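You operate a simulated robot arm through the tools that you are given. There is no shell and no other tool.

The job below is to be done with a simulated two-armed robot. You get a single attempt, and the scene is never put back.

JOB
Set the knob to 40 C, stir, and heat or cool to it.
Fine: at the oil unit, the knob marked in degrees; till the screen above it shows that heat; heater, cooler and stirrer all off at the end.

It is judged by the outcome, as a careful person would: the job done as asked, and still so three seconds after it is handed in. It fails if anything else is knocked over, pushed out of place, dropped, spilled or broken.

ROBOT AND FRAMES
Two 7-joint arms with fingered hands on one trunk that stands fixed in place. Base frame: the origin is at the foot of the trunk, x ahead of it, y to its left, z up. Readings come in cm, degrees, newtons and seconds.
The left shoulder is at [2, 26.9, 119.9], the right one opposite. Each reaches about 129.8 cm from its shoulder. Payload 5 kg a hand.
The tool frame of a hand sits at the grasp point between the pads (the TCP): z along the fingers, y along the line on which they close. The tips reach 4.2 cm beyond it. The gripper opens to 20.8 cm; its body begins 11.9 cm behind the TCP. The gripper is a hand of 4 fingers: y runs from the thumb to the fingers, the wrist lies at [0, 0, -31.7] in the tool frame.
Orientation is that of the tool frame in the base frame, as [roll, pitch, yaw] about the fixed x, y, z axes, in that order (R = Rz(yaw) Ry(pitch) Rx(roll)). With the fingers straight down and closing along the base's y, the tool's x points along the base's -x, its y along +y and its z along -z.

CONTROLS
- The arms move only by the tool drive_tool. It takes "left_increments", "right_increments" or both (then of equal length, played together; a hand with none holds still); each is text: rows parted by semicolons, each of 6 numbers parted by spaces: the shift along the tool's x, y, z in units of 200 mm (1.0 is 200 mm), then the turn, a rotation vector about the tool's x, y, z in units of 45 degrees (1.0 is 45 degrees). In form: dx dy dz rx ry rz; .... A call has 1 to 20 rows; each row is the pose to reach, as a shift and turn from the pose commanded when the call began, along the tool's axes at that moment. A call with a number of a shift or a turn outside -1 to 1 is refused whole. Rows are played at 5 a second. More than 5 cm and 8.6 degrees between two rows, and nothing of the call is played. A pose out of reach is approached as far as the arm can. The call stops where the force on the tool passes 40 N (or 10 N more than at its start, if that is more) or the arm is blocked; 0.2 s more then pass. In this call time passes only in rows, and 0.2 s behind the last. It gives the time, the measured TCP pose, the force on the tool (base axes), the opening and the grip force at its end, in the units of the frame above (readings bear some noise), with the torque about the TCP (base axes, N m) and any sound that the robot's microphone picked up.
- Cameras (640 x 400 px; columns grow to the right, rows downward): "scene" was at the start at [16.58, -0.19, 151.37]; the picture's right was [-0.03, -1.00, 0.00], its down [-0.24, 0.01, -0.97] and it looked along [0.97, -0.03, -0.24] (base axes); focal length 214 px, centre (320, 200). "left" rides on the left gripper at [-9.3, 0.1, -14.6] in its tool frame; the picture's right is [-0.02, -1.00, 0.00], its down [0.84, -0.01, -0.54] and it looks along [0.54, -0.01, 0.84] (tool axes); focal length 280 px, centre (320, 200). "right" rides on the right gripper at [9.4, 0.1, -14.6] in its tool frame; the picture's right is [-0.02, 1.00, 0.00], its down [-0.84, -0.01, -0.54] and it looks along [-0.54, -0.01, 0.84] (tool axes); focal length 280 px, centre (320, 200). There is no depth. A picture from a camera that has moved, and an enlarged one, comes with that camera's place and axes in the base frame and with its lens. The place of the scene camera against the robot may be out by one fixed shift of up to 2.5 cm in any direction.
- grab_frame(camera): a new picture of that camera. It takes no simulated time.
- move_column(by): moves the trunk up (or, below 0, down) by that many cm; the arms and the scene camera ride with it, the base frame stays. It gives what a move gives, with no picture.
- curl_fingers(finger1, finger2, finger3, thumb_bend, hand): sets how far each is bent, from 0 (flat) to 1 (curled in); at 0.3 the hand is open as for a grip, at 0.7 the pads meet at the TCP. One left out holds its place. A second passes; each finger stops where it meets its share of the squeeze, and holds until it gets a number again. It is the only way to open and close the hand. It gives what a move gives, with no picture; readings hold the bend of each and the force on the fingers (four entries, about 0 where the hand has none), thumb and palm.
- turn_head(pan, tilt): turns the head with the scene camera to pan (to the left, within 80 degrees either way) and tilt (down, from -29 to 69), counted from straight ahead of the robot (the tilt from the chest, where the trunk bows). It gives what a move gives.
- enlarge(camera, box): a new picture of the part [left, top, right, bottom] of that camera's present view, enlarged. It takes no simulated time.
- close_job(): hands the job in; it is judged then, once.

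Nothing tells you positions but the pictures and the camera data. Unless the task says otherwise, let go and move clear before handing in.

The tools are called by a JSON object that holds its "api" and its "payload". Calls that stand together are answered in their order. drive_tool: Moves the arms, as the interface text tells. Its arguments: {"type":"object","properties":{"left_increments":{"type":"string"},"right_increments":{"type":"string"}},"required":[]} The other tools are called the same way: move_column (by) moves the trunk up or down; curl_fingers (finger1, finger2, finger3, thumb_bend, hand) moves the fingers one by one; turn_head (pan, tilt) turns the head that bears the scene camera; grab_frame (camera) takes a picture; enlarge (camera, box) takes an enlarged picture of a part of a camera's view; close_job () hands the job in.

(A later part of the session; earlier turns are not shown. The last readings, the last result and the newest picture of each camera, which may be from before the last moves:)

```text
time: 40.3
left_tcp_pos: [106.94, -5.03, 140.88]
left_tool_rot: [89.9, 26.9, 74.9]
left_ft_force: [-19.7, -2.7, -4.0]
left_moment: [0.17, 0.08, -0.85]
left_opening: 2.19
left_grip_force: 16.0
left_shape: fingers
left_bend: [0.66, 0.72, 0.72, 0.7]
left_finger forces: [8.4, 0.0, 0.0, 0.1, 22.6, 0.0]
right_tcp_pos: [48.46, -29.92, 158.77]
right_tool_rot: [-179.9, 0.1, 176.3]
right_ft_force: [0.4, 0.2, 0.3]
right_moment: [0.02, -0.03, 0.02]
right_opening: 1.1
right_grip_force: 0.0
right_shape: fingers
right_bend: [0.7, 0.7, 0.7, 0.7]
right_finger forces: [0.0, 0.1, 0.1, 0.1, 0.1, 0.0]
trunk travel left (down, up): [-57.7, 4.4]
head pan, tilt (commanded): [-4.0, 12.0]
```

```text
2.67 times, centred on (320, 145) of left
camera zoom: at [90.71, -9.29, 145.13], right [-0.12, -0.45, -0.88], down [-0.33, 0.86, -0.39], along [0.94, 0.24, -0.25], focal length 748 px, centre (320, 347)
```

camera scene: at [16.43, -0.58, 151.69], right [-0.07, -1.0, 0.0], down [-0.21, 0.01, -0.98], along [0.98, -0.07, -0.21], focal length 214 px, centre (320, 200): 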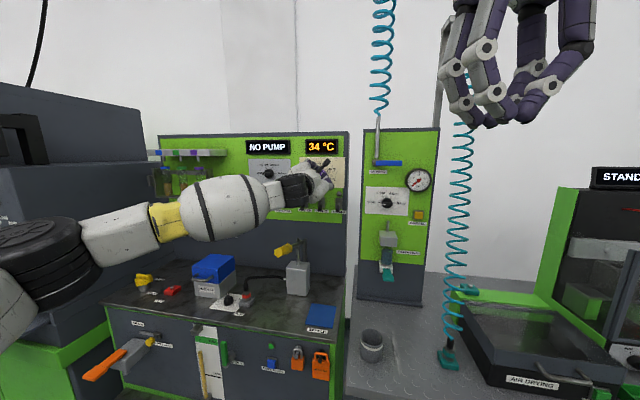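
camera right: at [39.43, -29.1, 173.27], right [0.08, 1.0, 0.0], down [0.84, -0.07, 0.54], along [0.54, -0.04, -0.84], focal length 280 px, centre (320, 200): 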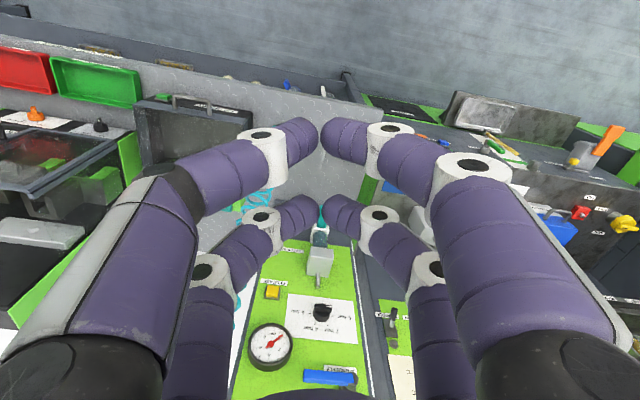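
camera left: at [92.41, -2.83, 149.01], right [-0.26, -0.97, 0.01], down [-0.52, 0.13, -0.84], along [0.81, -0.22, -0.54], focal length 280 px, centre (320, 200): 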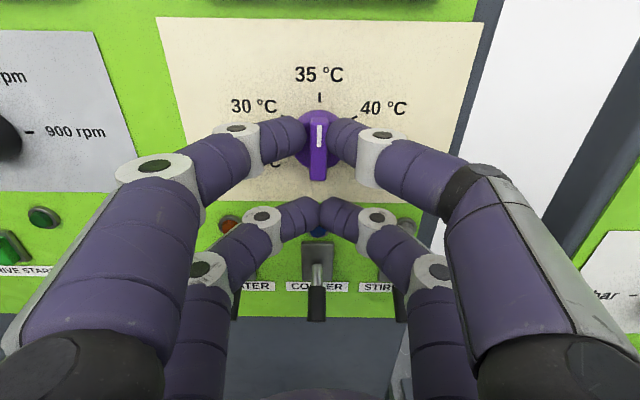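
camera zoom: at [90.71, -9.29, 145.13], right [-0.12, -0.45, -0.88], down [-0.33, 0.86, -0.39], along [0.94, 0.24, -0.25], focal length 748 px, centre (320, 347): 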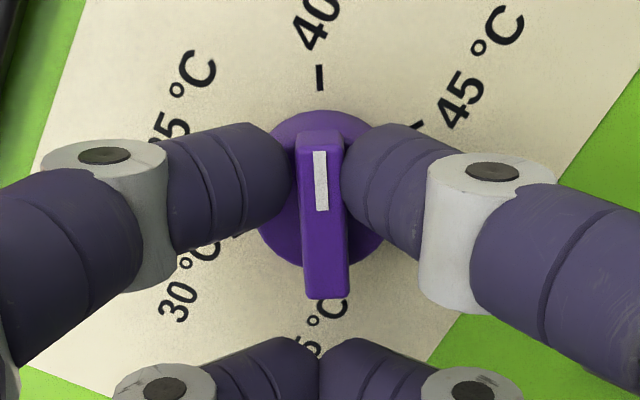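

The pointer now lines up with the 40 tick (about 59.4 of 60 degrees by my reckoning). I let go, back straight off 5 cm and check that it stays.

{"api": "curl_fingers", "payload": {"hand": "left", "finger1": 0.62, "thumb_bend": 0.62}}

{"api": "enlarge", "payload": {"camera": "left", "box": [200, 70, 440, 220]}}

{"api": "drive_tool", "payload": {"left_increments": "0 0 -0.05 0 0 0; 0 0 -0.1 0 0 0; 0 0 -0.15 0 0 0; 0 0 -0.25 0 0 0"}}

{"api": "enlarge", "payload": {"camera": "left", "box": [220, 40, 420, 165]}}

{"api": "enlarge", "payload": {"camera": "scene", "box": [240, 120, 370, 220]}}

```text
time: 41.3
left_tcp_pos: [106.87, -4.85, 140.97]
left_tool_rot: [89.8, 27.1, 75.0]
left_ft_force: [-22.1, 5.9, 3.2]
left_moment: [-0.11, 0.03, -0.8]
left_opening: 3.85
left_grip_force: 11.7
left_shape: fingers
left_bend: [0.62, 0.72, 0.72, 0.65]
left_finger forces: [0.0, 0.2, 0.0, 0.1, 23.4, 0.0]
right_tcp_pos: [48.43, -29.85, 158.8]
right_tool_rot: [179.9, 0.0, 176.3]
right_ft_force: [-0.4, 0.6, 0.3]
right_moment: [-0.02, 0.01, -0.01]
right_opening: 1.11
right_grip_force: 0.2
right_shape: fingers
right_bend: [0.7, 0.7, 0.7, 0.7]
right_finger forces: [0.1, 0.1, 0.0, 0.1, 0.0, 0.0]
trunk travel left (down, up): [-57.7, 4.4]
head pan, tilt (commanded): [-4.0, 12.0]
```

```text
2.67 times, centred on (320, 145) of left
camera zoom: at [90.67, -9.04, 145.29], right [-0.12, -0.45, -0.88], down [-0.33, 0.86, -0.4], along [0.94, 0.24, -0.25], focal length 748 px, centre (320, 347)
```

zoom: 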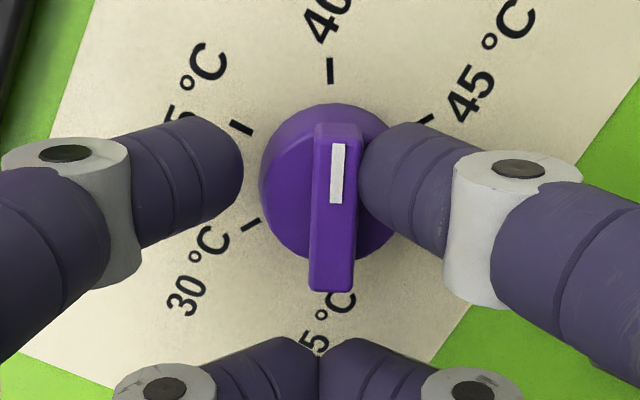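

```text
time: 42.3
left_tcp_pos: [102.32, -3.54, 141.06]
left_tool_rot: [89.9, 27.0, 75.0]
left_ft_force: [-1.1, -0.4, 0.4]
left_moment: [0.0, 0.06, -0.01]
left_opening: 4.96
left_grip_force: 0.2
left_shape: fingers
left_bend: [0.62, 0.72, 0.72, 0.62]
left_finger forces: [0.1, 0.1, 0.0, 0.0, 0.0, 0.0]
right_tcp_pos: [48.61, -29.81, 158.84]
right_tool_rot: [180.0, 0.1, 176.2]
right_ft_force: [-1.2, 0.4, -0.4]
right_moment: [-0.06, -0.1, 0.01]
right_opening: 1.13
right_grip_force: 0.0
right_shape: fingers
right_bend: [0.7, 0.7, 0.7, 0.7]
right_finger forces: [0.0, 0.0, 0.0, 0.0, 0.0, 0.0]
trunk travel left (down, up): [-57.7, 4.4]
head pan, tilt (commanded): [-4.0, 12.0]
```

```text
3.20 times, centred on (320, 102) of left
camera zoom: at [86.05, -7.79, 145.34], right [-0.12, -0.45, -0.88], down [-0.33, 0.86, -0.4], along [0.94, 0.24, -0.25], focal length 897 px, centre (320, 512)
```

zoom: 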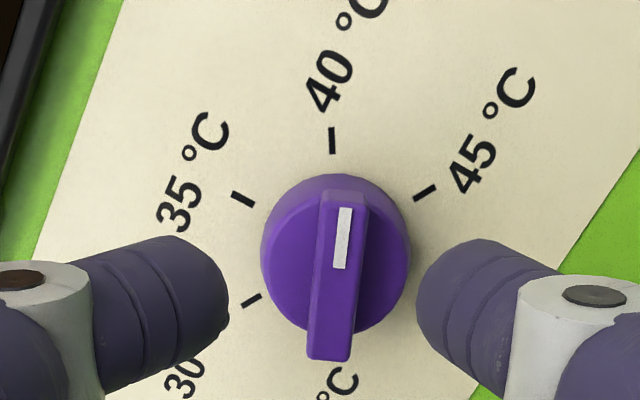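

```text
4.00 times, centred on (305, 170) of scene
camera zoom: at [16.44, -0.54, 151.7], right [-0.07, -1.0, 0.0], down [-0.21, 0.01, -0.98], along [0.98, -0.07, -0.21], focal length 858 px, centre (380, 320)
```

zoom: 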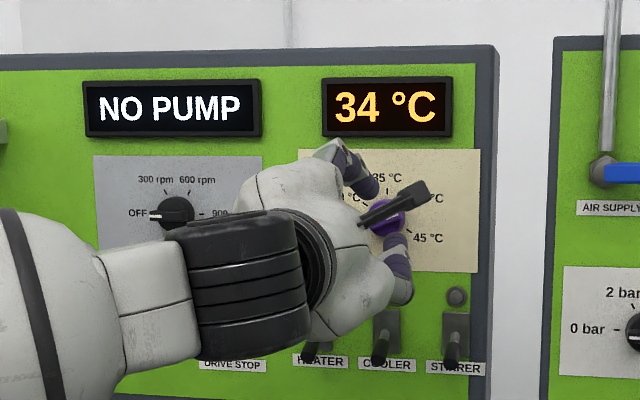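

On release the thumb dragged the pointer about 7 degrees past 40, so it needs a small nudge back. I will straddle the bar again, slightly higher up, and push its pointer end back with the thumb only.

{"api": "curl_fingers", "payload": {"hand": "left", "finger1": 0.63, "thumb_bend": 0.63}}

{"api": "drive_tool", "payload": {"left_increments": "0 -0.01 0.05 0 0 0; 0 -0.02 0.1 0 0 0; 0 -0.03 0.15 0 0 0; 0 -0.03 0.2 0 0 0; 0 -0.03 0.225 0 0 0"}}

{"api": "enlarge", "payload": {"camera": "left", "box": [220, 60, 420, 185]}}

```text
time: 43.3
left_tcp_pos: [102.52, -3.6, 140.9]
left_tool_rot: [90.0, 27.1, 75.0]
left_ft_force: [-0.9, -0.8, -0.2]
left_moment: [0.0, -0.02, -0.02]
left_opening: 4.58
left_grip_force: 0.1
left_shape: fingers
left_bend: [0.63, 0.72, 0.72, 0.63]
left_finger forces: [0.1, 0.0, 0.1, 0.0, 0.0, 0.0]
right_tcp_pos: [48.73, -29.95, 158.59]
right_tool_rot: [180.0, 0.1, 176.2]
right_ft_force: [0.1, -0.5, 0.0]
right_moment: [0.01, 0.05, -0.03]
right_opening: 1.12
right_grip_force: 0.0
right_shape: fingers
right_bend: [0.7, 0.7, 0.7, 0.7]
right_finger forces: [0.1, 0.1, 0.1, 0.0, 0.1, 0.0]
trunk travel left (down, up): [-57.7, 4.4]
head pan, tilt (commanded): [-4.0, 12.0]
```

```text
time: 44.5
left_tcp_pos: [106.41, -5.19, 140.07]
left_tool_rot: [90.0, 27.1, 75.0]
left_ft_force: [0.6, 0.2, -0.1]
left_moment: [-0.01, 0.01, 0.01]
left_opening: 4.57
left_grip_force: 0.1
left_shape: fingers
left_bend: [0.63, 0.72, 0.72, 0.63]
left_finger forces: [0.0, 0.0, 0.0, 0.0, 0.1, 0.0]
right_tcp_pos: [48.76, -29.89, 158.65]
right_tool_rot: [-179.9, 0.0, 176.3]
right_ft_force: [0.2, -0.5, 0.4]
right_moment: [0.02, 0.01, 0.05]
right_opening: 1.09
right_grip_force: 0.0
right_shape: fingers
right_bend: [0.7, 0.7, 0.7, 0.7]
right_finger forces: [0.0, 0.1, 0.0, 0.0, 0.0, 0.0]
trunk travel left (down, up): [-57.7, 4.4]
head pan, tilt (commanded): [-4.0, 12.0]
```

```text
3.20 times, centred on (320, 122) of left
camera zoom: at [90.2, -9.37, 144.54], right [-0.12, -0.45, -0.88], down [-0.33, 0.86, -0.39], along [0.94, 0.24, -0.25], focal length 897 px, centre (320, 448)
```

zoom: 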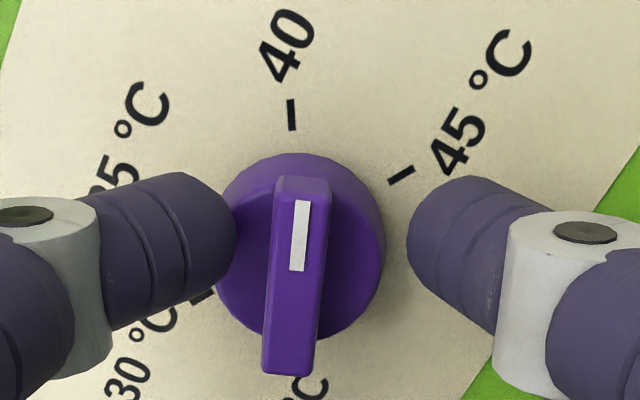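

The bar stands nearer finger 1 and the thumb is about 1.5 cm away on the other side. I go in 0.35 cm and shift the hand left so the thumb comes up to the bar.

{"api": "drive_tool", "payload": {"left_increments": "0 0.02 0.0175 0 0 0; 0 0.04 0.0175 0 0 0; 0 0.06 0.0175 0 0 0"}}

{"api": "enlarge", "payload": {"camera": "left", "box": [220, 60, 420, 185]}}

```text
time: 45.3
left_tcp_pos: [106.96, -4.68, 141.3]
left_tool_rot: [90.0, 27.0, 75.0]
left_ft_force: [-1.0, -1.9, -1.6]
left_moment: [0.0, 0.01, -0.05]
left_opening: 4.71
left_grip_force: 0.8
left_shape: fingers
left_bend: [0.63, 0.72, 0.72, 0.63]
left_finger forces: [0.0, 0.0, 0.0, 0.0, 1.7, 0.1]
right_tcp_pos: [48.66, -29.94, 158.59]
right_tool_rot: [180.0, 0.0, 176.4]
right_ft_force: [0.0, 0.5, 0.0]
right_moment: [0.0, 0.0, -0.02]
right_opening: 1.11
right_grip_force: 0.0
right_shape: fingers
right_bend: [0.7, 0.7, 0.7, 0.7]
right_finger forces: [0.0, 0.1, 0.0, 0.0, 0.0, 0.2]
trunk travel left (down, up): [-57.7, 4.4]
head pan, tilt (commanded): [-4.0, 12.0]
```

```text
3.20 times, centred on (320, 122) of left
camera zoom: at [90.67, -8.98, 145.72], right [-0.12, -0.45, -0.88], down [-0.33, 0.86, -0.39], along [0.94, 0.24, -0.25], focal length 897 px, centre (320, 448)
```

zoom: 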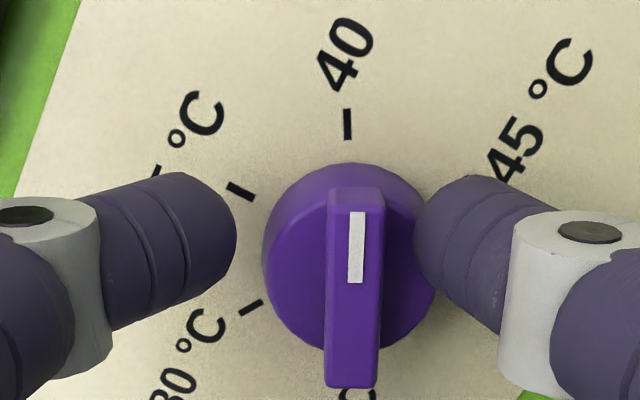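

The thumb's touch has already brought the pointer back to about 2.5 degrees past 40. I nudge a little further.

{"api": "drive_tool", "payload": {"left_increments": "0 0.004 0 0 0 0"}}

{"api": "enlarge", "payload": {"camera": "left", "box": [220, 60, 420, 185]}}

```text
time: 45.7
left_tcp_pos: [106.97, -4.6, 141.45]
left_tool_rot: [89.9, 27.1, 75.0]
left_ft_force: [-1.8, -3.0, -0.9]
left_moment: [0.03, 0.08, -0.19]
left_opening: 4.72
left_grip_force: 1.6
left_shape: fingers
left_bend: [0.63, 0.72, 0.72, 0.63]
left_finger forces: [0.0, 0.1, 0.0, 0.0, 3.1, 0.1]
right_tcp_pos: [48.72, -29.88, 158.75]
right_tool_rot: [180.0, 0.1, 176.3]
right_ft_force: [0.3, 0.1, -0.4]
right_moment: [0.04, 0.01, 0.02]
right_opening: 1.11
right_grip_force: 0.0
right_shape: fingers
right_bend: [0.7, 0.7, 0.7, 0.7]
right_finger forces: [0.0, 0.0, 0.1, 0.0, 0.0, 0.0]
trunk travel left (down, up): [-57.7, 4.4]
head pan, tilt (commanded): [-4.0, 12.0]
```

```text
3.20 times, centred on (320, 122) of left
camera zoom: at [90.7, -8.91, 145.73], right [-0.12, -0.45, -0.88], down [-0.33, 0.86, -0.4], along [0.94, 0.24, -0.25], focal length 897 px, centre (320, 448)
```

zoom: 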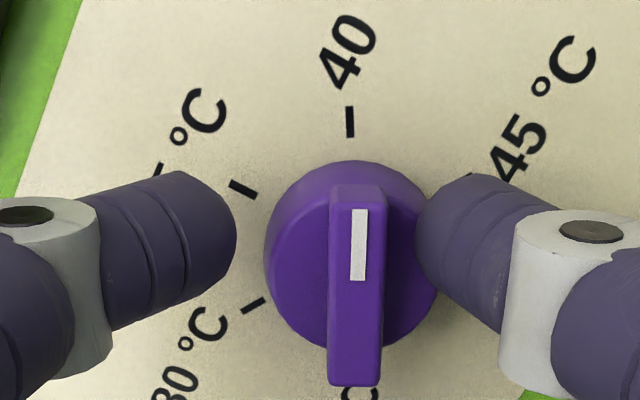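

The thumb bears lightly and the knob creeps back. I nudge by another 1.5 mm.

{"api": "drive_tool", "payload": {"left_increments": "0 0.008 0 0 0 0"}}

{"api": "enlarge", "payload": {"camera": "left", "box": [220, 60, 420, 185]}}

```text
time: 46.1
left_tcp_pos: [106.85, -4.64, 141.55]
left_tool_rot: [90.0, 27.1, 75.0]
left_ft_force: [-3.8, -2.3, -3.4]
left_moment: [0.09, 0.14, -0.25]
left_opening: 4.86
left_grip_force: 2.9
left_shape: fingers
left_bend: [0.63, 0.72, 0.72, 0.62]
left_finger forces: [0.0, 0.1, 0.0, 0.1, 5.6, 0.0]
right_tcp_pos: [48.65, -29.9, 158.68]
right_tool_rot: [-180.0, 0.1, 176.3]
right_ft_force: [-0.6, 0.7, -0.2]
right_moment: [0.0, 0.0, -0.01]
right_opening: 1.11
right_grip_force: 0.0
right_shape: fingers
right_bend: [0.7, 0.7, 0.7, 0.7]
right_finger forces: [0.0, 0.0, 0.1, 0.0, 0.1, 0.1]
trunk travel left (down, up): [-57.7, 4.4]
head pan, tilt (commanded): [-4.0, 12.0]
```

```text
3.20 times, centred on (320, 122) of left
camera zoom: at [90.71, -8.89, 145.95], right [-0.12, -0.45, -0.88], down [-0.33, 0.86, -0.39], along [0.94, 0.24, -0.25], focal length 897 px, centre (320, 448)
```

zoom: 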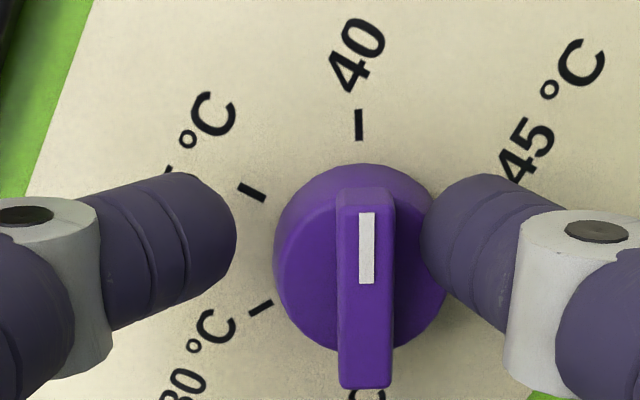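

The pointer now agrees with the 40 tick to about half a degree. I ease the hand off to the right to free the thumb, then back straight out and check again.

{"api": "drive_tool", "payload": {"left_increments": "0 -0.02 0 0 0 0; 0 -0.035 0 0 0 0"}}

{"api": "drive_tool", "payload": {"left_increments": "0 0 -0.1 0 0 0; 0 0 -0.2 0 0 0; 0 0 -0.35 0 0 0; 0 0 -0.5 0 0 0"}}

{"api": "enlarge", "payload": {"camera": "left", "box": [240, 20, 400, 120]}}

{"api": "grab_frame", "payload": {"camera": "left"}}

```text
time: 46.7
left_tcp_pos: [106.87, -4.68, 140.95]
left_tool_rot: [90.0, 27.1, 75.1]
left_ft_force: [-0.5, -0.1, -1.0]
left_moment: [0.03, 0.01, -0.07]
left_opening: 4.59
left_grip_force: 0.7
left_shape: fingers
left_bend: [0.63, 0.72, 0.72, 0.63]
left_finger forces: [0.0, 0.0, 0.0, 0.0, 0.8, 0.0]
right_tcp_pos: [48.76, -29.8, 158.67]
right_tool_rot: [179.9, 0.0, 176.4]
right_ft_force: [-0.1, 0.3, -0.1]
right_moment: [-0.02, -0.02, 0.01]
right_opening: 1.13
right_grip_force: 0.1
right_shape: fingers
right_bend: [0.7, 0.7, 0.7, 0.7]
right_finger forces: [0.1, 0.1, 0.1, 0.1, 0.1, 0.0]
trunk travel left (down, up): [-57.7, 4.4]
head pan, tilt (commanded): [-4.0, 12.0]
```

```text
time: 47.7
left_tcp_pos: [97.36, -2.1, 140.73]
left_tool_rot: [89.8, 27.2, 75.0]
left_ft_force: [-0.5, 0.3, 0.0]
left_moment: [0.02, 0.01, 0.04]
left_opening: 4.57
left_grip_force: 0.0
left_shape: fingers
left_bend: [0.63, 0.72, 0.72, 0.63]
left_finger forces: [0.0, 0.1, 0.0, 0.1, 0.0, 0.0]
right_tcp_pos: [48.61, -29.74, 158.65]
right_tool_rot: [-179.9, 0.1, 176.3]
right_ft_force: [-0.9, 0.6, 0.8]
right_moment: [0.0, -0.05, 0.0]
right_opening: 1.09
right_grip_force: 0.1
right_shape: fingers
right_bend: [0.7, 0.7, 0.7, 0.7]
right_finger forces: [0.0, 0.0, 0.0, 0.0, 0.0, 0.0]
trunk travel left (down, up): [-57.7, 4.4]
head pan, tilt (commanded): [-4.0, 12.0]
```

```text
4.00 times, centred on (320, 70) of left
camera zoom: at [81.06, -6.41, 145.08], right [-0.12, -0.45, -0.88], down [-0.33, 0.86, -0.4], along [0.94, 0.24, -0.25], focal length 1122 px, centre (320, 720)
```

zoom: 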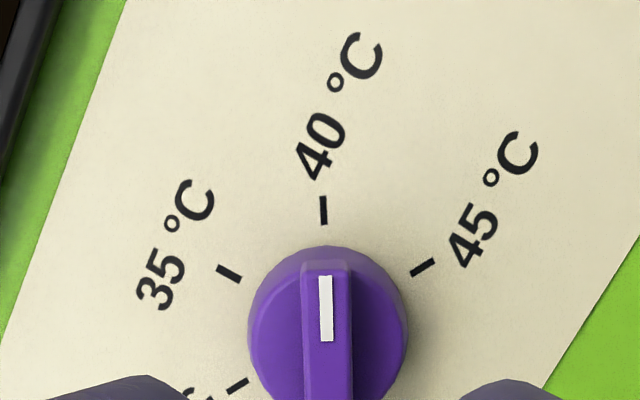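

```text
taken
camera left: at [81.06, -6.41, 145.08], right [-0.12, -0.45, -0.88], down [-0.33, 0.86, -0.4], along [0.94, 0.24, -0.25], focal length 280 px, centre (320, 200)
```

left: 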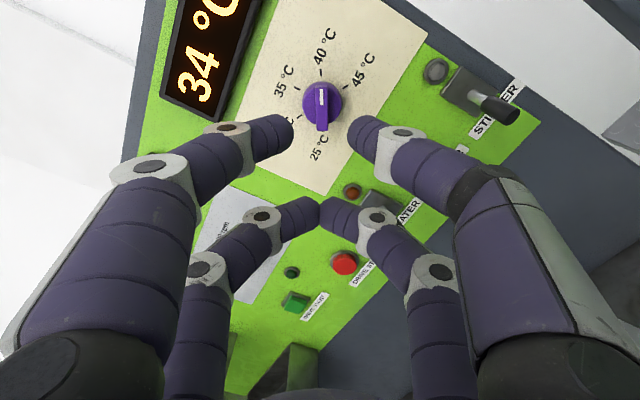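

The pointer stays on the 40 tick to within about a degree, so the knob is set. Next are the switches: by my measure the stirrer lever is near [110.5, -16, 129], 8 cm right of the cooler. I roll the hand level so that one closed finger pair lies above and one below a lever.

{"api": "curl_fingers", "payload": {"hand": "left", "finger1": 0.72, "thumb_bend": 0.72}}

{"api": "drive_tool", "payload": {"left_increments": "0 0 -0.02 0 0 -0.1667; 0 0 -0.04 0 0 -0.3333; 0 0 -0.06 0 0 -0.5; 0 0 -0.08 0 0 -0.6667; 0 0 -0.1 0 0 -0.8333; 0 0 -0.1 0 0 -1.0"}}

{"api": "drive_tool", "payload": {"left_increments": "0 0 0 0 0 -0.1333; 0 0 0 0 0 -0.2667; 0 0 0 0 0 -0.4"}}

{"api": "grab_frame", "payload": {"camera": "left"}}

{"api": "grab_frame", "payload": {"camera": "scene"}}

```text
time: 48.7
left_tcp_pos: [97.51, -2.2, 140.7]
left_tool_rot: [89.9, 27.0, 74.9]
left_ft_force: [0.2, -0.1, -0.4]
left_moment: [0.01, -0.03, 0.01]
left_opening: 0.69
left_grip_force: 0.0
left_shape: fingers
left_bend: [0.71, 0.72, 0.72, 0.71]
left_finger forces: [0.0, 0.0, 0.0, 0.0, 0.0, 0.0]
right_tcp_pos: [48.7, -29.74, 158.68]
right_tool_rot: [-180.0, 0.0, 176.3]
right_ft_force: [-0.8, 0.5, 0.2]
right_moment: [0.0, 0.03, 0.03]
right_opening: 1.12
right_grip_force: 0.0
right_shape: fingers
right_bend: [0.7, 0.7, 0.7, 0.7]
right_finger forces: [0.0, 0.0, 0.0, 0.0, 0.0, 0.1]
trunk travel left (down, up): [-57.7, 4.4]
head pan, tilt (commanded): [-4.0, 12.0]
```

```text
time: 50.1
left_tcp_pos: [95.44, -1.65, 140.83]
left_tool_rot: [89.8, 72.2, 74.9]
left_ft_force: [-0.1, 0.2, -0.7]
left_moment: [0.0, 0.02, 0.0]
left_opening: 0.69
left_grip_force: 0.0
left_shape: fingers
left_bend: [0.71, 0.72, 0.72, 0.71]
left_finger forces: [0.0, 0.0, 0.0, 0.1, 0.1, 0.0]
right_tcp_pos: [48.6, -29.91, 158.66]
right_tool_rot: [180.0, 0.0, 176.4]
right_ft_force: [0.0, 0.4, -0.2]
right_moment: [0.02, 0.0, -0.03]
right_opening: 1.11
right_grip_force: 0.0
right_shape: fingers
right_bend: [0.7, 0.7, 0.7, 0.7]
right_finger forces: [0.1, 0.1, 0.1, 0.2, 0.2, 0.0]
trunk travel left (down, up): [-57.7, 4.4]
head pan, tilt (commanded): [-4.0, 12.0]
```

```text
time: 50.9
left_tcp_pos: [95.39, -1.77, 140.83]
left_tool_rot: [-72.5, 89.8, -87.4]
left_ft_force: [0.1, 0.3, -0.3]
left_moment: [-0.02, 0.01, 0.01]
left_opening: 0.66
left_grip_force: 0.0
left_shape: fingers
left_bend: [0.71, 0.72, 0.72, 0.71]
left_finger forces: [0.1, 0.0, 0.0, 0.0, 0.0, 0.0]
right_tcp_pos: [48.79, -29.81, 158.56]
right_tool_rot: [-180.0, 0.0, 176.3]
right_ft_force: [0.6, 0.4, 0.2]
right_moment: [-0.02, 0.0, 0.01]
right_opening: 1.13
right_grip_force: 0.1
right_shape: fingers
right_bend: [0.7, 0.7, 0.7, 0.7]
right_finger forces: [0.1, 0.0, 0.0, 0.0, 0.1, 0.0]
trunk travel left (down, up): [-57.7, 4.4]
head pan, tilt (commanded): [-4.0, 12.0]
```

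```text
taken
camera left: at [81.23, 2.16, 150.22], right [-0.26, -0.97, 0.02], down [-0.52, 0.12, -0.84], along [0.81, -0.23, -0.54], focal length 280 px, centre (320, 200)
```

left: 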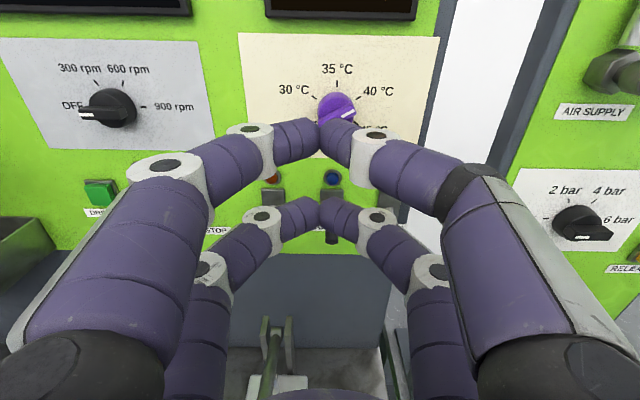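

```text
taken
camera scene: at [16.53, -0.57, 151.68], right [-0.07, -1.0, 0.0], down [-0.21, 0.01, -0.98], along [0.98, -0.07, -0.21], focal length 214 px, centre (320, 200)
```

scene: 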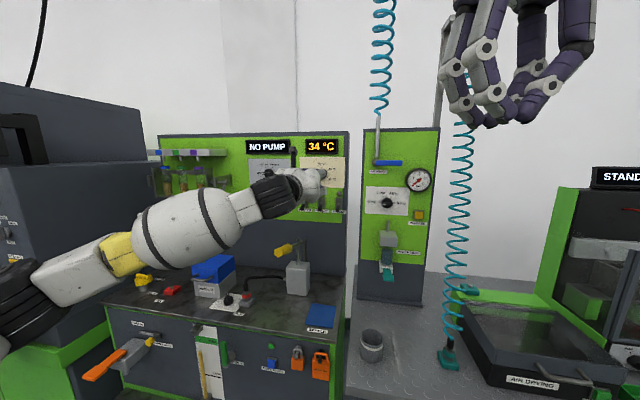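

The hand is level now. I check the knob again in this view.

{"api": "enlarge", "payload": {"camera": "left", "box": [240, 30, 440, 155]}}

{"api": "enlarge", "payload": {"camera": "scene", "box": [270, 125, 360, 215]}}

```text
3.20 times, centred on (340, 92) of left
camera zoom: at [81.23, 2.16, 150.22], right [-0.26, -0.97, 0.02], down [-0.52, 0.12, -0.84], along [0.81, -0.23, -0.54], focal length 897 px, centre (256, 544)
```

zoom: 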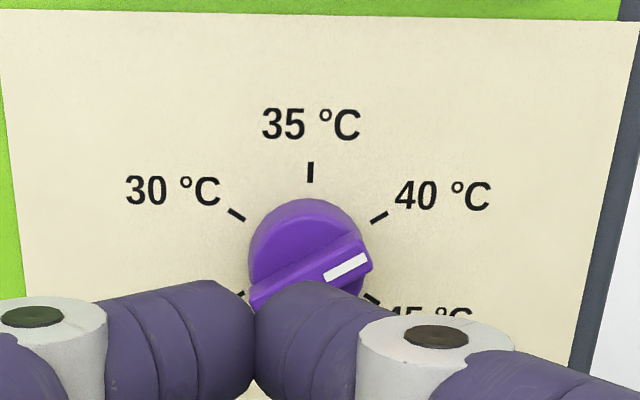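

```text
4.44 times, centred on (315, 170) of scene
camera zoom: at [16.53, -0.57, 151.68], right [-0.07, -1.0, 0.0], down [-0.21, 0.01, -0.98], along [0.98, -0.07, -0.21], focal length 953 px, centre (342, 333)
```

zoom: 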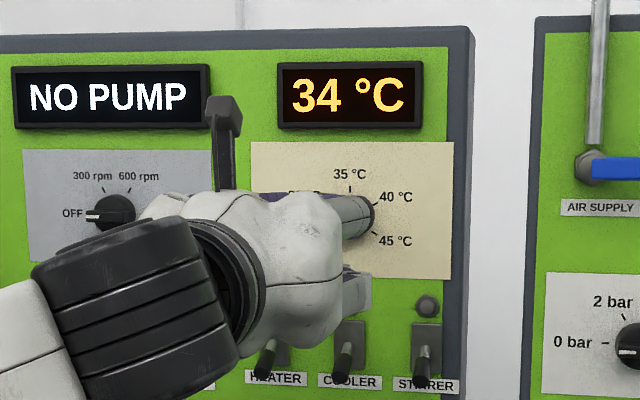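

The pointer reads 60.6 of 60 degrees, right on 40 °C. I move the level hand down and right to stand off in front of the stirrer lever.

{"api": "drive_tool", "payload": {"left_increments": "0.135 -0.098 0.041 0 0 0; 0.27 -0.197 0.082 0 0 0; 0.405 -0.295 0.122 0 0 0; 0.54 -0.394 0.163 0 0 0; 0.675 -0.492 0.204 0 0 0"}}

{"api": "grab_frame", "payload": {"camera": "left"}}

{"api": "grab_frame", "payload": {"camera": "scene"}}

{"api": "enlarge", "payload": {"camera": "left", "box": [200, 60, 440, 210]}}

```text
time: 52.1
left_tcp_pos: [96.83, -12.28, 127.42]
left_tool_rot: [-41.0, 89.9, -55.8]
left_ft_force: [0.8, 0.4, 0.3]
left_moment: [0.0, 0.08, -0.07]
left_opening: 0.66
left_grip_force: 0.0
left_shape: fingers
left_bend: [0.71, 0.72, 0.72, 0.71]
left_finger forces: [0.1, 0.0, 0.0, 0.1, 0.0, 0.0]
right_tcp_pos: [48.82, -30.17, 158.63]
right_tool_rot: [179.9, 0.0, 176.2]
right_ft_force: [-0.2, -2.3, 0.5]
right_moment: [0.21, 0.04, 0.01]
right_opening: 1.1
right_grip_force: 0.1
right_shape: fingers
right_bend: [0.7, 0.7, 0.7, 0.7]
right_finger forces: [0.0, 0.0, 0.0, 0.0, 0.0, 0.0]
trunk travel left (down, up): [-57.7, 4.4]
head pan, tilt (commanded): [-4.0, 12.0]
```

```text
taken
camera left: at [82.63, -8.49, 136.83], right [-0.26, -0.97, 0.02], down [-0.52, 0.13, -0.84], along [0.81, -0.23, -0.54], focal length 280 px, centre (320, 200)
```

left: 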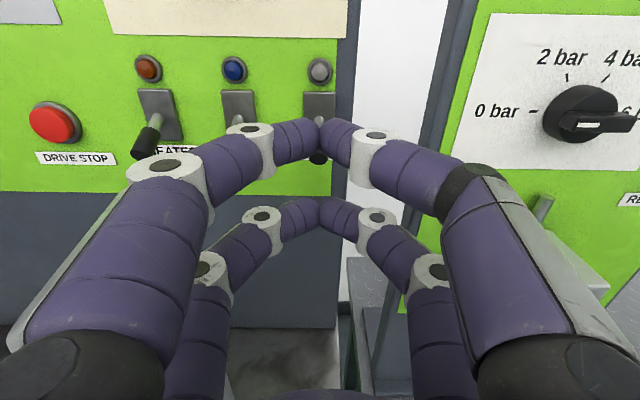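

```text
taken
camera scene: at [16.56, -0.7, 151.66], right [-0.07, -1.0, 0.0], down [-0.21, 0.02, -0.98], along [0.98, -0.07, -0.21], focal length 214 px, centre (320, 200)
```

scene: 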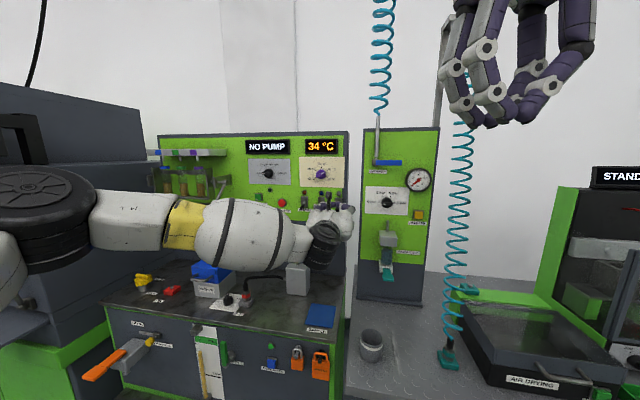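

```text
2.67 times, centred on (320, 135) of left
camera zoom: at [82.63, -8.49, 136.83], right [-0.26, -0.97, 0.02], down [-0.52, 0.13, -0.84], along [0.81, -0.23, -0.54], focal length 748 px, centre (320, 373)
```

zoom: 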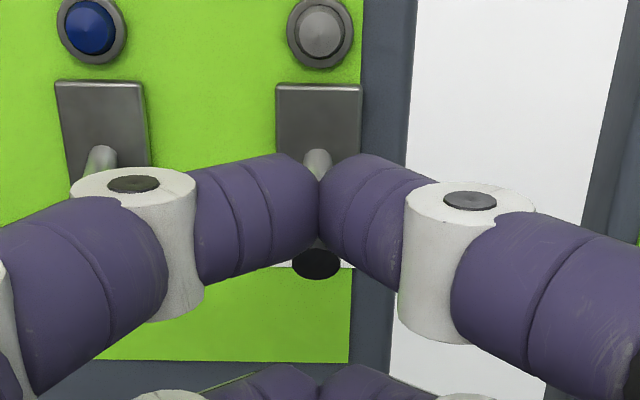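

The stirrer lever's tip shows just under the upper finger pair, about 1.6 cm below the TCP axis and centred sideways. I lower the hand 1.4 cm so the lever enters between the two pairs, then advance 8 cm.

{"api": "drive_tool", "payload": {"left_increments": "0.035 0 0 0 0 0; 0.07 0 0 0 0 0; 0.07 0 0.08 0 0 0; 0.07 0 0.16 0 0 0; 0.07 0 0.22 0 0 0"}}

{"api": "grab_frame", "payload": {"camera": "left"}}

{"api": "enlarge", "payload": {"camera": "left", "box": [220, 80, 420, 230]}}

{"api": "enlarge", "payload": {"camera": "scene", "box": [290, 150, 380, 240]}}

```text
time: 53.3
left_tcp_pos: [101.06, -13.37, 126.11]
left_tool_rot: [-65.3, 90.0, -80.3]
left_ft_force: [0.0, 0.9, -0.1]
left_moment: [0.03, -0.03, 0.01]
left_opening: 0.69
left_grip_force: 0.0
left_shape: fingers
left_bend: [0.71, 0.72, 0.72, 0.71]
left_finger forces: [0.0, 0.0, 0.0, 0.0, 0.0, 0.0]
right_tcp_pos: [48.83, -29.81, 158.68]
right_tool_rot: [-180.0, 0.0, 176.3]
right_ft_force: [0.1, 0.2, -0.5]
right_moment: [0.03, 0.03, -0.04]
right_opening: 1.1
right_grip_force: 0.1
right_shape: fingers
right_bend: [0.7, 0.7, 0.7, 0.7]
right_finger forces: [0.0, 0.0, 0.0, 0.0, 0.1, 0.0]
trunk travel left (down, up): [-57.7, 4.4]
head pan, tilt (commanded): [-4.0, 12.0]
```

```text
taken
camera left: at [86.89, -9.53, 135.37], right [-0.26, -0.97, 0.02], down [-0.52, 0.13, -0.84], along [0.81, -0.23, -0.54], focal length 280 px, centre (320, 200)
```

left: 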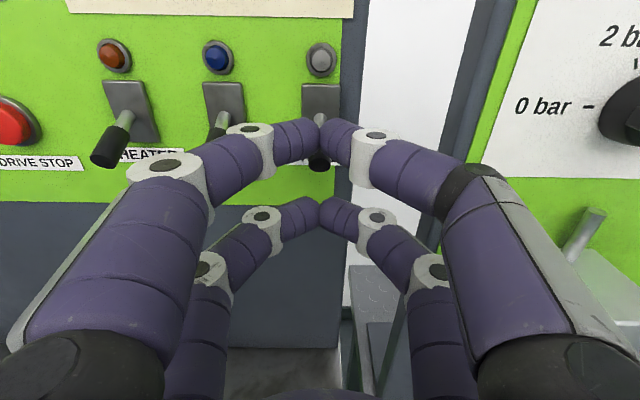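

```text
2.67 times, centred on (320, 155) of left
camera zoom: at [86.89, -9.53, 135.37], right [-0.26, -0.97, 0.02], down [-0.52, 0.13, -0.84], along [0.81, -0.23, -0.54], focal length 748 px, centre (320, 320)
```

zoom: 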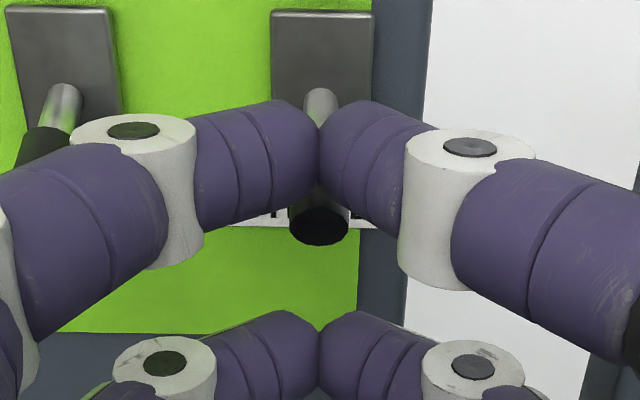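

```text
4.44 times, centred on (335, 195) of scene
camera zoom: at [16.58, -0.58, 151.67], right [-0.07, -1.0, 0.0], down [-0.21, 0.01, -0.98], along [0.98, -0.07, -0.21], focal length 953 px, centre (253, 222)
```

zoom: 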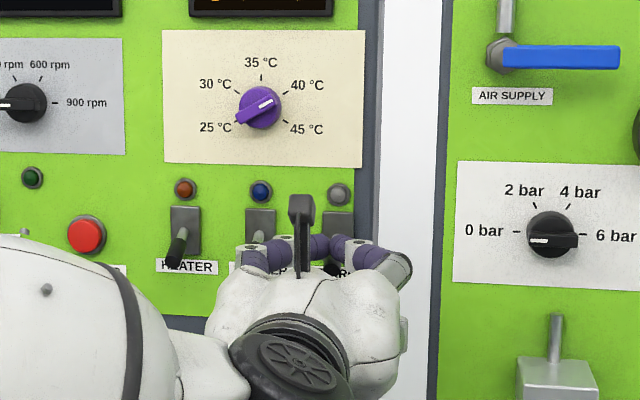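

The lever tip sits about level with the TCP, between the upper and lower finger pairs. I go on 3.6 cm, raising by 0.3 cm, to put the fingers around the lever.

{"api": "drive_tool", "payload": {"left_increments": "-0.008 0 0.05 0 0 0; -0.015 0 0.1 0 0 0; -0.015 0 0.14 0 0 0; -0.015 0 0.18 0 0 0"}}

{"api": "enlarge", "payload": {"camera": "left", "box": [200, 80, 440, 230]}}

{"api": "grab_frame", "payload": {"camera": "left"}}

```text
time: 54.3
left_tcp_pos: [104.52, -14.44, 126.21]
left_tool_rot: [-50.9, 89.9, -65.8]
left_ft_force: [0.8, -0.1, -0.1]
left_moment: [-0.01, 0.05, -0.02]
left_opening: 0.7
left_grip_force: 0.1
left_shape: fingers
left_bend: [0.71, 0.72, 0.72, 0.71]
left_finger forces: [0.1, 0.0, 0.1, 0.0, 0.0, 0.0]
right_tcp_pos: [48.65, -29.79, 158.58]
right_tool_rot: [-179.9, 0.0, 176.2]
right_ft_force: [-0.4, 0.2, -0.1]
right_moment: [0.0, 0.02, -0.05]
right_opening: 1.09
right_grip_force: 0.1
right_shape: fingers
right_bend: [0.7, 0.7, 0.7, 0.7]
right_finger forces: [0.1, 0.0, 0.0, 0.0, 0.0, 0.0]
trunk travel left (down, up): [-57.7, 4.4]
head pan, tilt (commanded): [-4.0, 12.0]
```

```text
2.67 times, centred on (320, 155) of left
camera zoom: at [90.36, -10.49, 135.66], right [-0.26, -0.97, 0.02], down [-0.52, 0.13, -0.84], along [0.81, -0.23, -0.54], focal length 748 px, centre (320, 320)
```

zoom: 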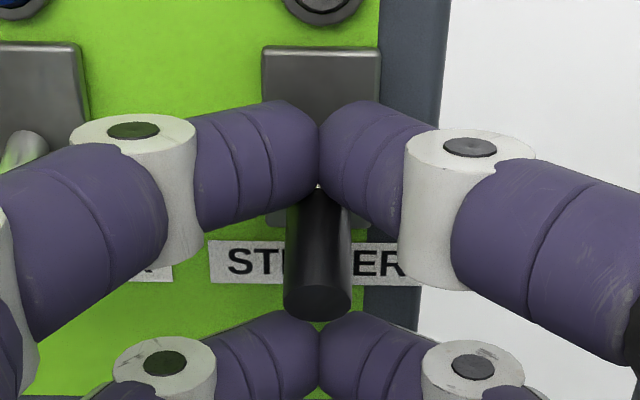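

```text
taken
camera left: at [90.36, -10.49, 135.66], right [-0.26, -0.97, 0.02], down [-0.52, 0.13, -0.84], along [0.81, -0.23, -0.54], focal length 280 px, centre (320, 200)
```

left: 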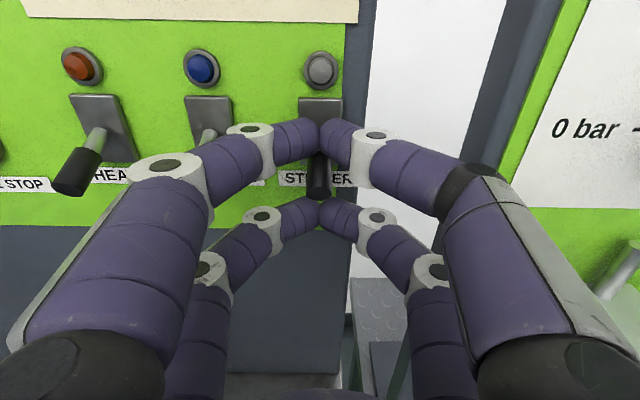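

The lever is now between the pairs without contact. I raise the hand so the lower pair lifts the stirrer lever.

{"api": "drive_tool", "payload": {"left_increments": "-0.03 0 0 0 0 0; -0.06 0 0 0 0 0; -0.09 0 0 0 0 0; -0.12 0 0 0 0 0; -0.15 0 0 0 0 0; -0.18 0 0 0 0 0"}}

{"api": "grab_frame", "payload": {"camera": "left"}}

{"api": "enlarge", "payload": {"camera": "scene", "box": [290, 130, 380, 220]}}

```text
time: 55.7
left_tcp_pos: [104.58, -14.34, 129.93]
left_tool_rot: [-52.1, 89.9, -67.1]
left_ft_force: [0.0, 0.1, -0.3]
left_moment: [0.03, 0.0, 0.01]
left_opening: 0.68
left_grip_force: 0.0
left_shape: fingers
left_bend: [0.71, 0.72, 0.72, 0.71]
left_finger forces: [0.0, 0.1, 0.1, 0.0, 0.1, 0.0]
right_tcp_pos: [48.68, -29.73, 158.74]
right_tool_rot: [179.9, 0.0, 176.3]
right_ft_force: [-0.8, -0.1, -0.1]
right_moment: [0.01, 0.01, -0.04]
right_opening: 1.13
right_grip_force: 0.1
right_shape: fingers
right_bend: [0.7, 0.7, 0.7, 0.7]
right_finger forces: [0.0, 0.1, 0.0, 0.0, 0.0, 0.1]
trunk travel left (down, up): [-57.7, 4.4]
head pan, tilt (commanded): [-4.0, 12.0]
```

```text
taken
camera left: at [90.44, -10.55, 139.22], right [-0.26, -0.97, 0.02], down [-0.52, 0.13, -0.84], along [0.81, -0.23, -0.54], focal length 280 px, centre (320, 200)
```

left: 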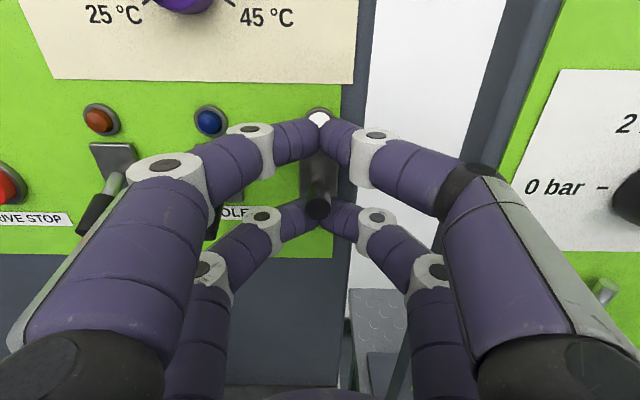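

```text
4.44 times, centred on (335, 175) of scene
camera zoom: at [16.53, -0.57, 151.68], right [-0.07, -1.0, 0.0], down [-0.21, 0.01, -0.98], along [0.98, -0.07, -0.21], focal length 953 px, centre (253, 311)
```

zoom: 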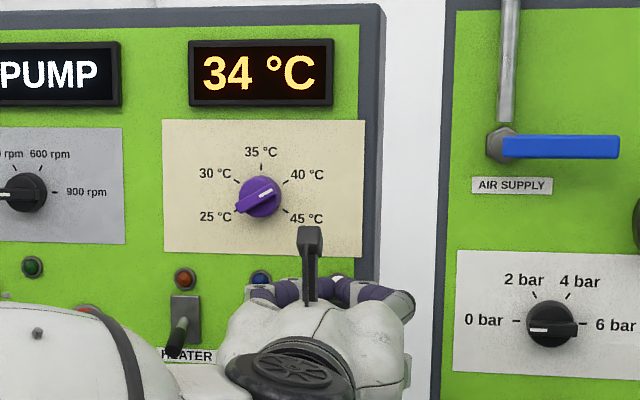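

The stirrer's lamp looks lit. I look closer before backing off.

{"api": "enlarge", "payload": {"camera": "left", "box": [220, 80, 420, 230]}}

```text
2.67 times, centred on (320, 155) of left
camera zoom: at [90.44, -10.55, 139.22], right [-0.26, -0.97, 0.02], down [-0.52, 0.13, -0.84], along [0.81, -0.23, -0.54], focal length 748 px, centre (320, 320)
```

zoom: 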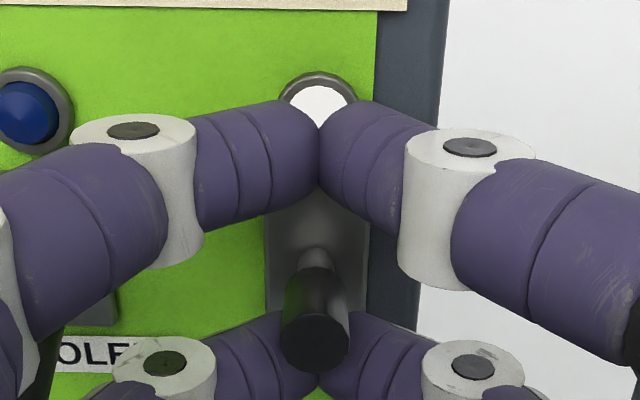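

The lamp is lit white. To make sure the lever is fully over, I raise another 1.2 cm while watching the force.

{"api": "drive_tool", "payload": {"left_increments": "-0.03 0 0 0 0 0; -0.06 0 0 0 0 0"}}

{"api": "enlarge", "payload": {"camera": "left", "box": [220, 80, 420, 230]}}

```text
time: 56.3
left_tcp_pos: [104.52, -14.34, 130.94]
left_tool_rot: [-130.7, 89.9, -145.7]
left_ft_force: [-1.0, -0.4, -6.6]
left_moment: [0.03, 0.24, 0.01]
left_opening: 0.69
left_grip_force: 0.1
left_shape: fingers
left_bend: [0.71, 0.72, 0.72, 0.71]
left_finger forces: [0.0, 0.0, 0.0, 0.0, 0.0, 0.1]
right_tcp_pos: [48.8, -29.88, 158.65]
right_tool_rot: [180.0, 0.0, 176.4]
right_ft_force: [0.5, 0.6, 0.3]
right_moment: [0.01, 0.0, -0.02]
right_opening: 1.1
right_grip_force: 0.1
right_shape: fingers
right_bend: [0.7, 0.7, 0.7, 0.7]
right_finger forces: [0.0, 0.0, 0.0, 0.0, 0.0, 0.0]
trunk travel left (down, up): [-57.7, 4.4]
head pan, tilt (commanded): [-4.0, 12.0]
```

```text
2.67 times, centred on (320, 155) of left
camera zoom: at [90.46, -10.51, 140.3], right [-0.26, -0.97, 0.02], down [-0.52, 0.13, -0.84], along [0.81, -0.23, -0.54], focal length 748 px, centre (320, 320)
```

zoom: 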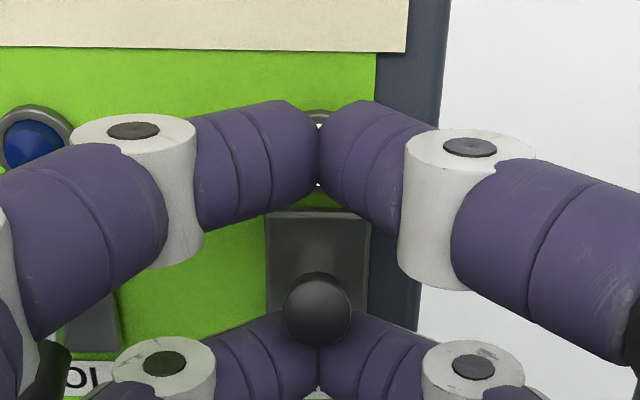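

The lever points up now and pushes back with about 6.6 N. One more small raise will show whether that is its stop.

{"api": "drive_tool", "payload": {"left_increments": "-0.02 0 0 0 0 0; -0.035 0 0 0 0 0"}}

{"api": "enlarge", "payload": {"camera": "left", "box": [220, 80, 420, 230]}}

```text
time: 56.9
left_tcp_pos: [104.58, -14.42, 131.1]
left_tool_rot: [-164.4, 89.7, -179.5]
left_ft_force: [-7.0, 1.9, -33.4]
left_moment: [0.24, 1.11, 0.06]
left_opening: 0.67
left_grip_force: 21.1
left_shape: fingers
left_bend: [0.71, 0.73, 0.73, 0.71]
left_finger forces: [0.1, 25.7, 16.2, 0.0, 0.1, 0.1]
right_tcp_pos: [48.91, -29.82, 158.56]
right_tool_rot: [-179.9, 0.0, 176.3]
right_ft_force: [-0.5, 0.2, 0.2]
right_moment: [-0.02, 0.04, -0.01]
right_opening: 1.1
right_grip_force: 0.0
right_shape: fingers
right_bend: [0.7, 0.7, 0.7, 0.7]
right_finger forces: [0.0, 0.0, 0.0, 0.0, 0.0, 0.0]
trunk travel left (down, up): [-57.7, 4.4]
head pan, tilt (commanded): [-4.0, 12.0]
```

```text
2.67 times, centred on (320, 155) of left
camera zoom: at [90.63, -10.5, 140.54], right [-0.26, -0.97, 0.02], down [-0.53, 0.13, -0.84], along [0.81, -0.23, -0.54], focal length 748 px, centre (320, 320)
```

zoom: 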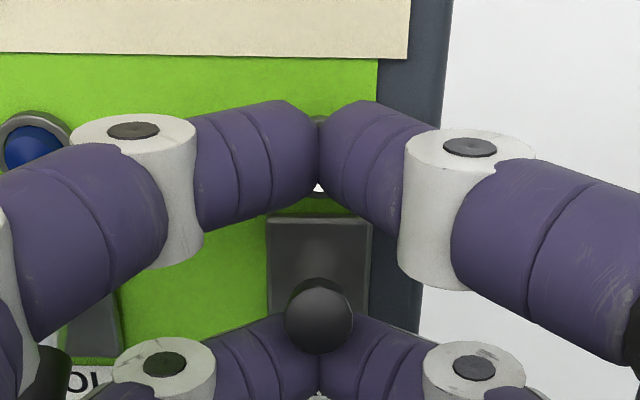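

The force shows the lever is at its upper stop and the stirrer is on. I lower slightly to free the fingers and back out along the lever.

{"api": "drive_tool", "payload": {"left_increments": "0.025 0 0 0 0 0; 0.05 0 0 0 0 0; 0.035 0 -0.04 0 0 0; 0.02 0 -0.08 0 0 0; 0.02 0 -0.16 0 0 0; 0.02 0 -0.25 0 0 0; 0.02 0 -0.4 0 0 0"}}

{"api": "grab_frame", "payload": {"camera": "left"}}

{"api": "enlarge", "payload": {"camera": "scene", "box": [270, 125, 380, 215]}}

```text
time: 58.5
left_tcp_pos: [96.78, -12.08, 131.47]
left_tool_rot: [-32.3, 89.8, -47.2]
left_ft_force: [-0.3, 1.1, 0.7]
left_moment: [0.05, 0.09, -0.03]
left_opening: 0.69
left_grip_force: 0.1
left_shape: fingers
left_bend: [0.71, 0.73, 0.72, 0.71]
left_finger forces: [0.1, 0.0, 0.1, 0.0, 0.0, 0.0]
right_tcp_pos: [48.49, -29.76, 158.84]
right_tool_rot: [-179.9, 0.2, 176.3]
right_ft_force: [-1.6, 0.9, 0.4]
right_moment: [-0.1, -0.17, 0.03]
right_opening: 1.12
right_grip_force: 0.0
right_shape: fingers
right_bend: [0.7, 0.7, 0.7, 0.7]
right_finger forces: [0.0, 0.1, 0.0, 0.0, 0.0, 0.0]
trunk travel left (down, up): [-57.7, 4.4]
head pan, tilt (commanded): [-4.0, 12.0]
```

```text
taken
camera left: at [82.7, -8.24, 140.88], right [-0.26, -0.97, 0.02], down [-0.52, 0.12, -0.84], along [0.81, -0.23, -0.54], focal length 280 px, centre (320, 200)
```

left: 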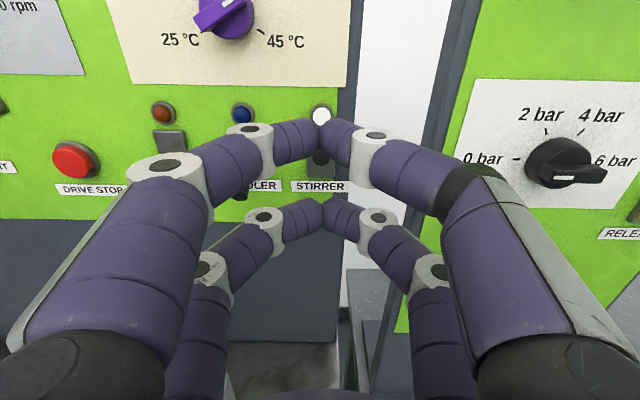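

```text
4.44 times, centred on (325, 170) of scene
camera zoom: at [16.39, -0.51, 151.71], right [-0.07, -1.0, 0.0], down [-0.21, 0.01, -0.98], along [0.98, -0.07, -0.21], focal length 953 px, centre (298, 333)
```

zoom: 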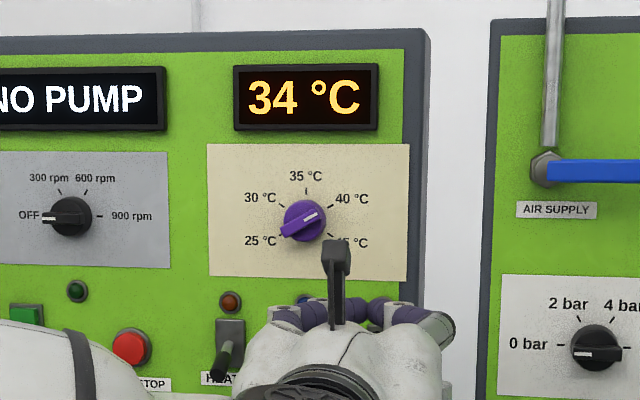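

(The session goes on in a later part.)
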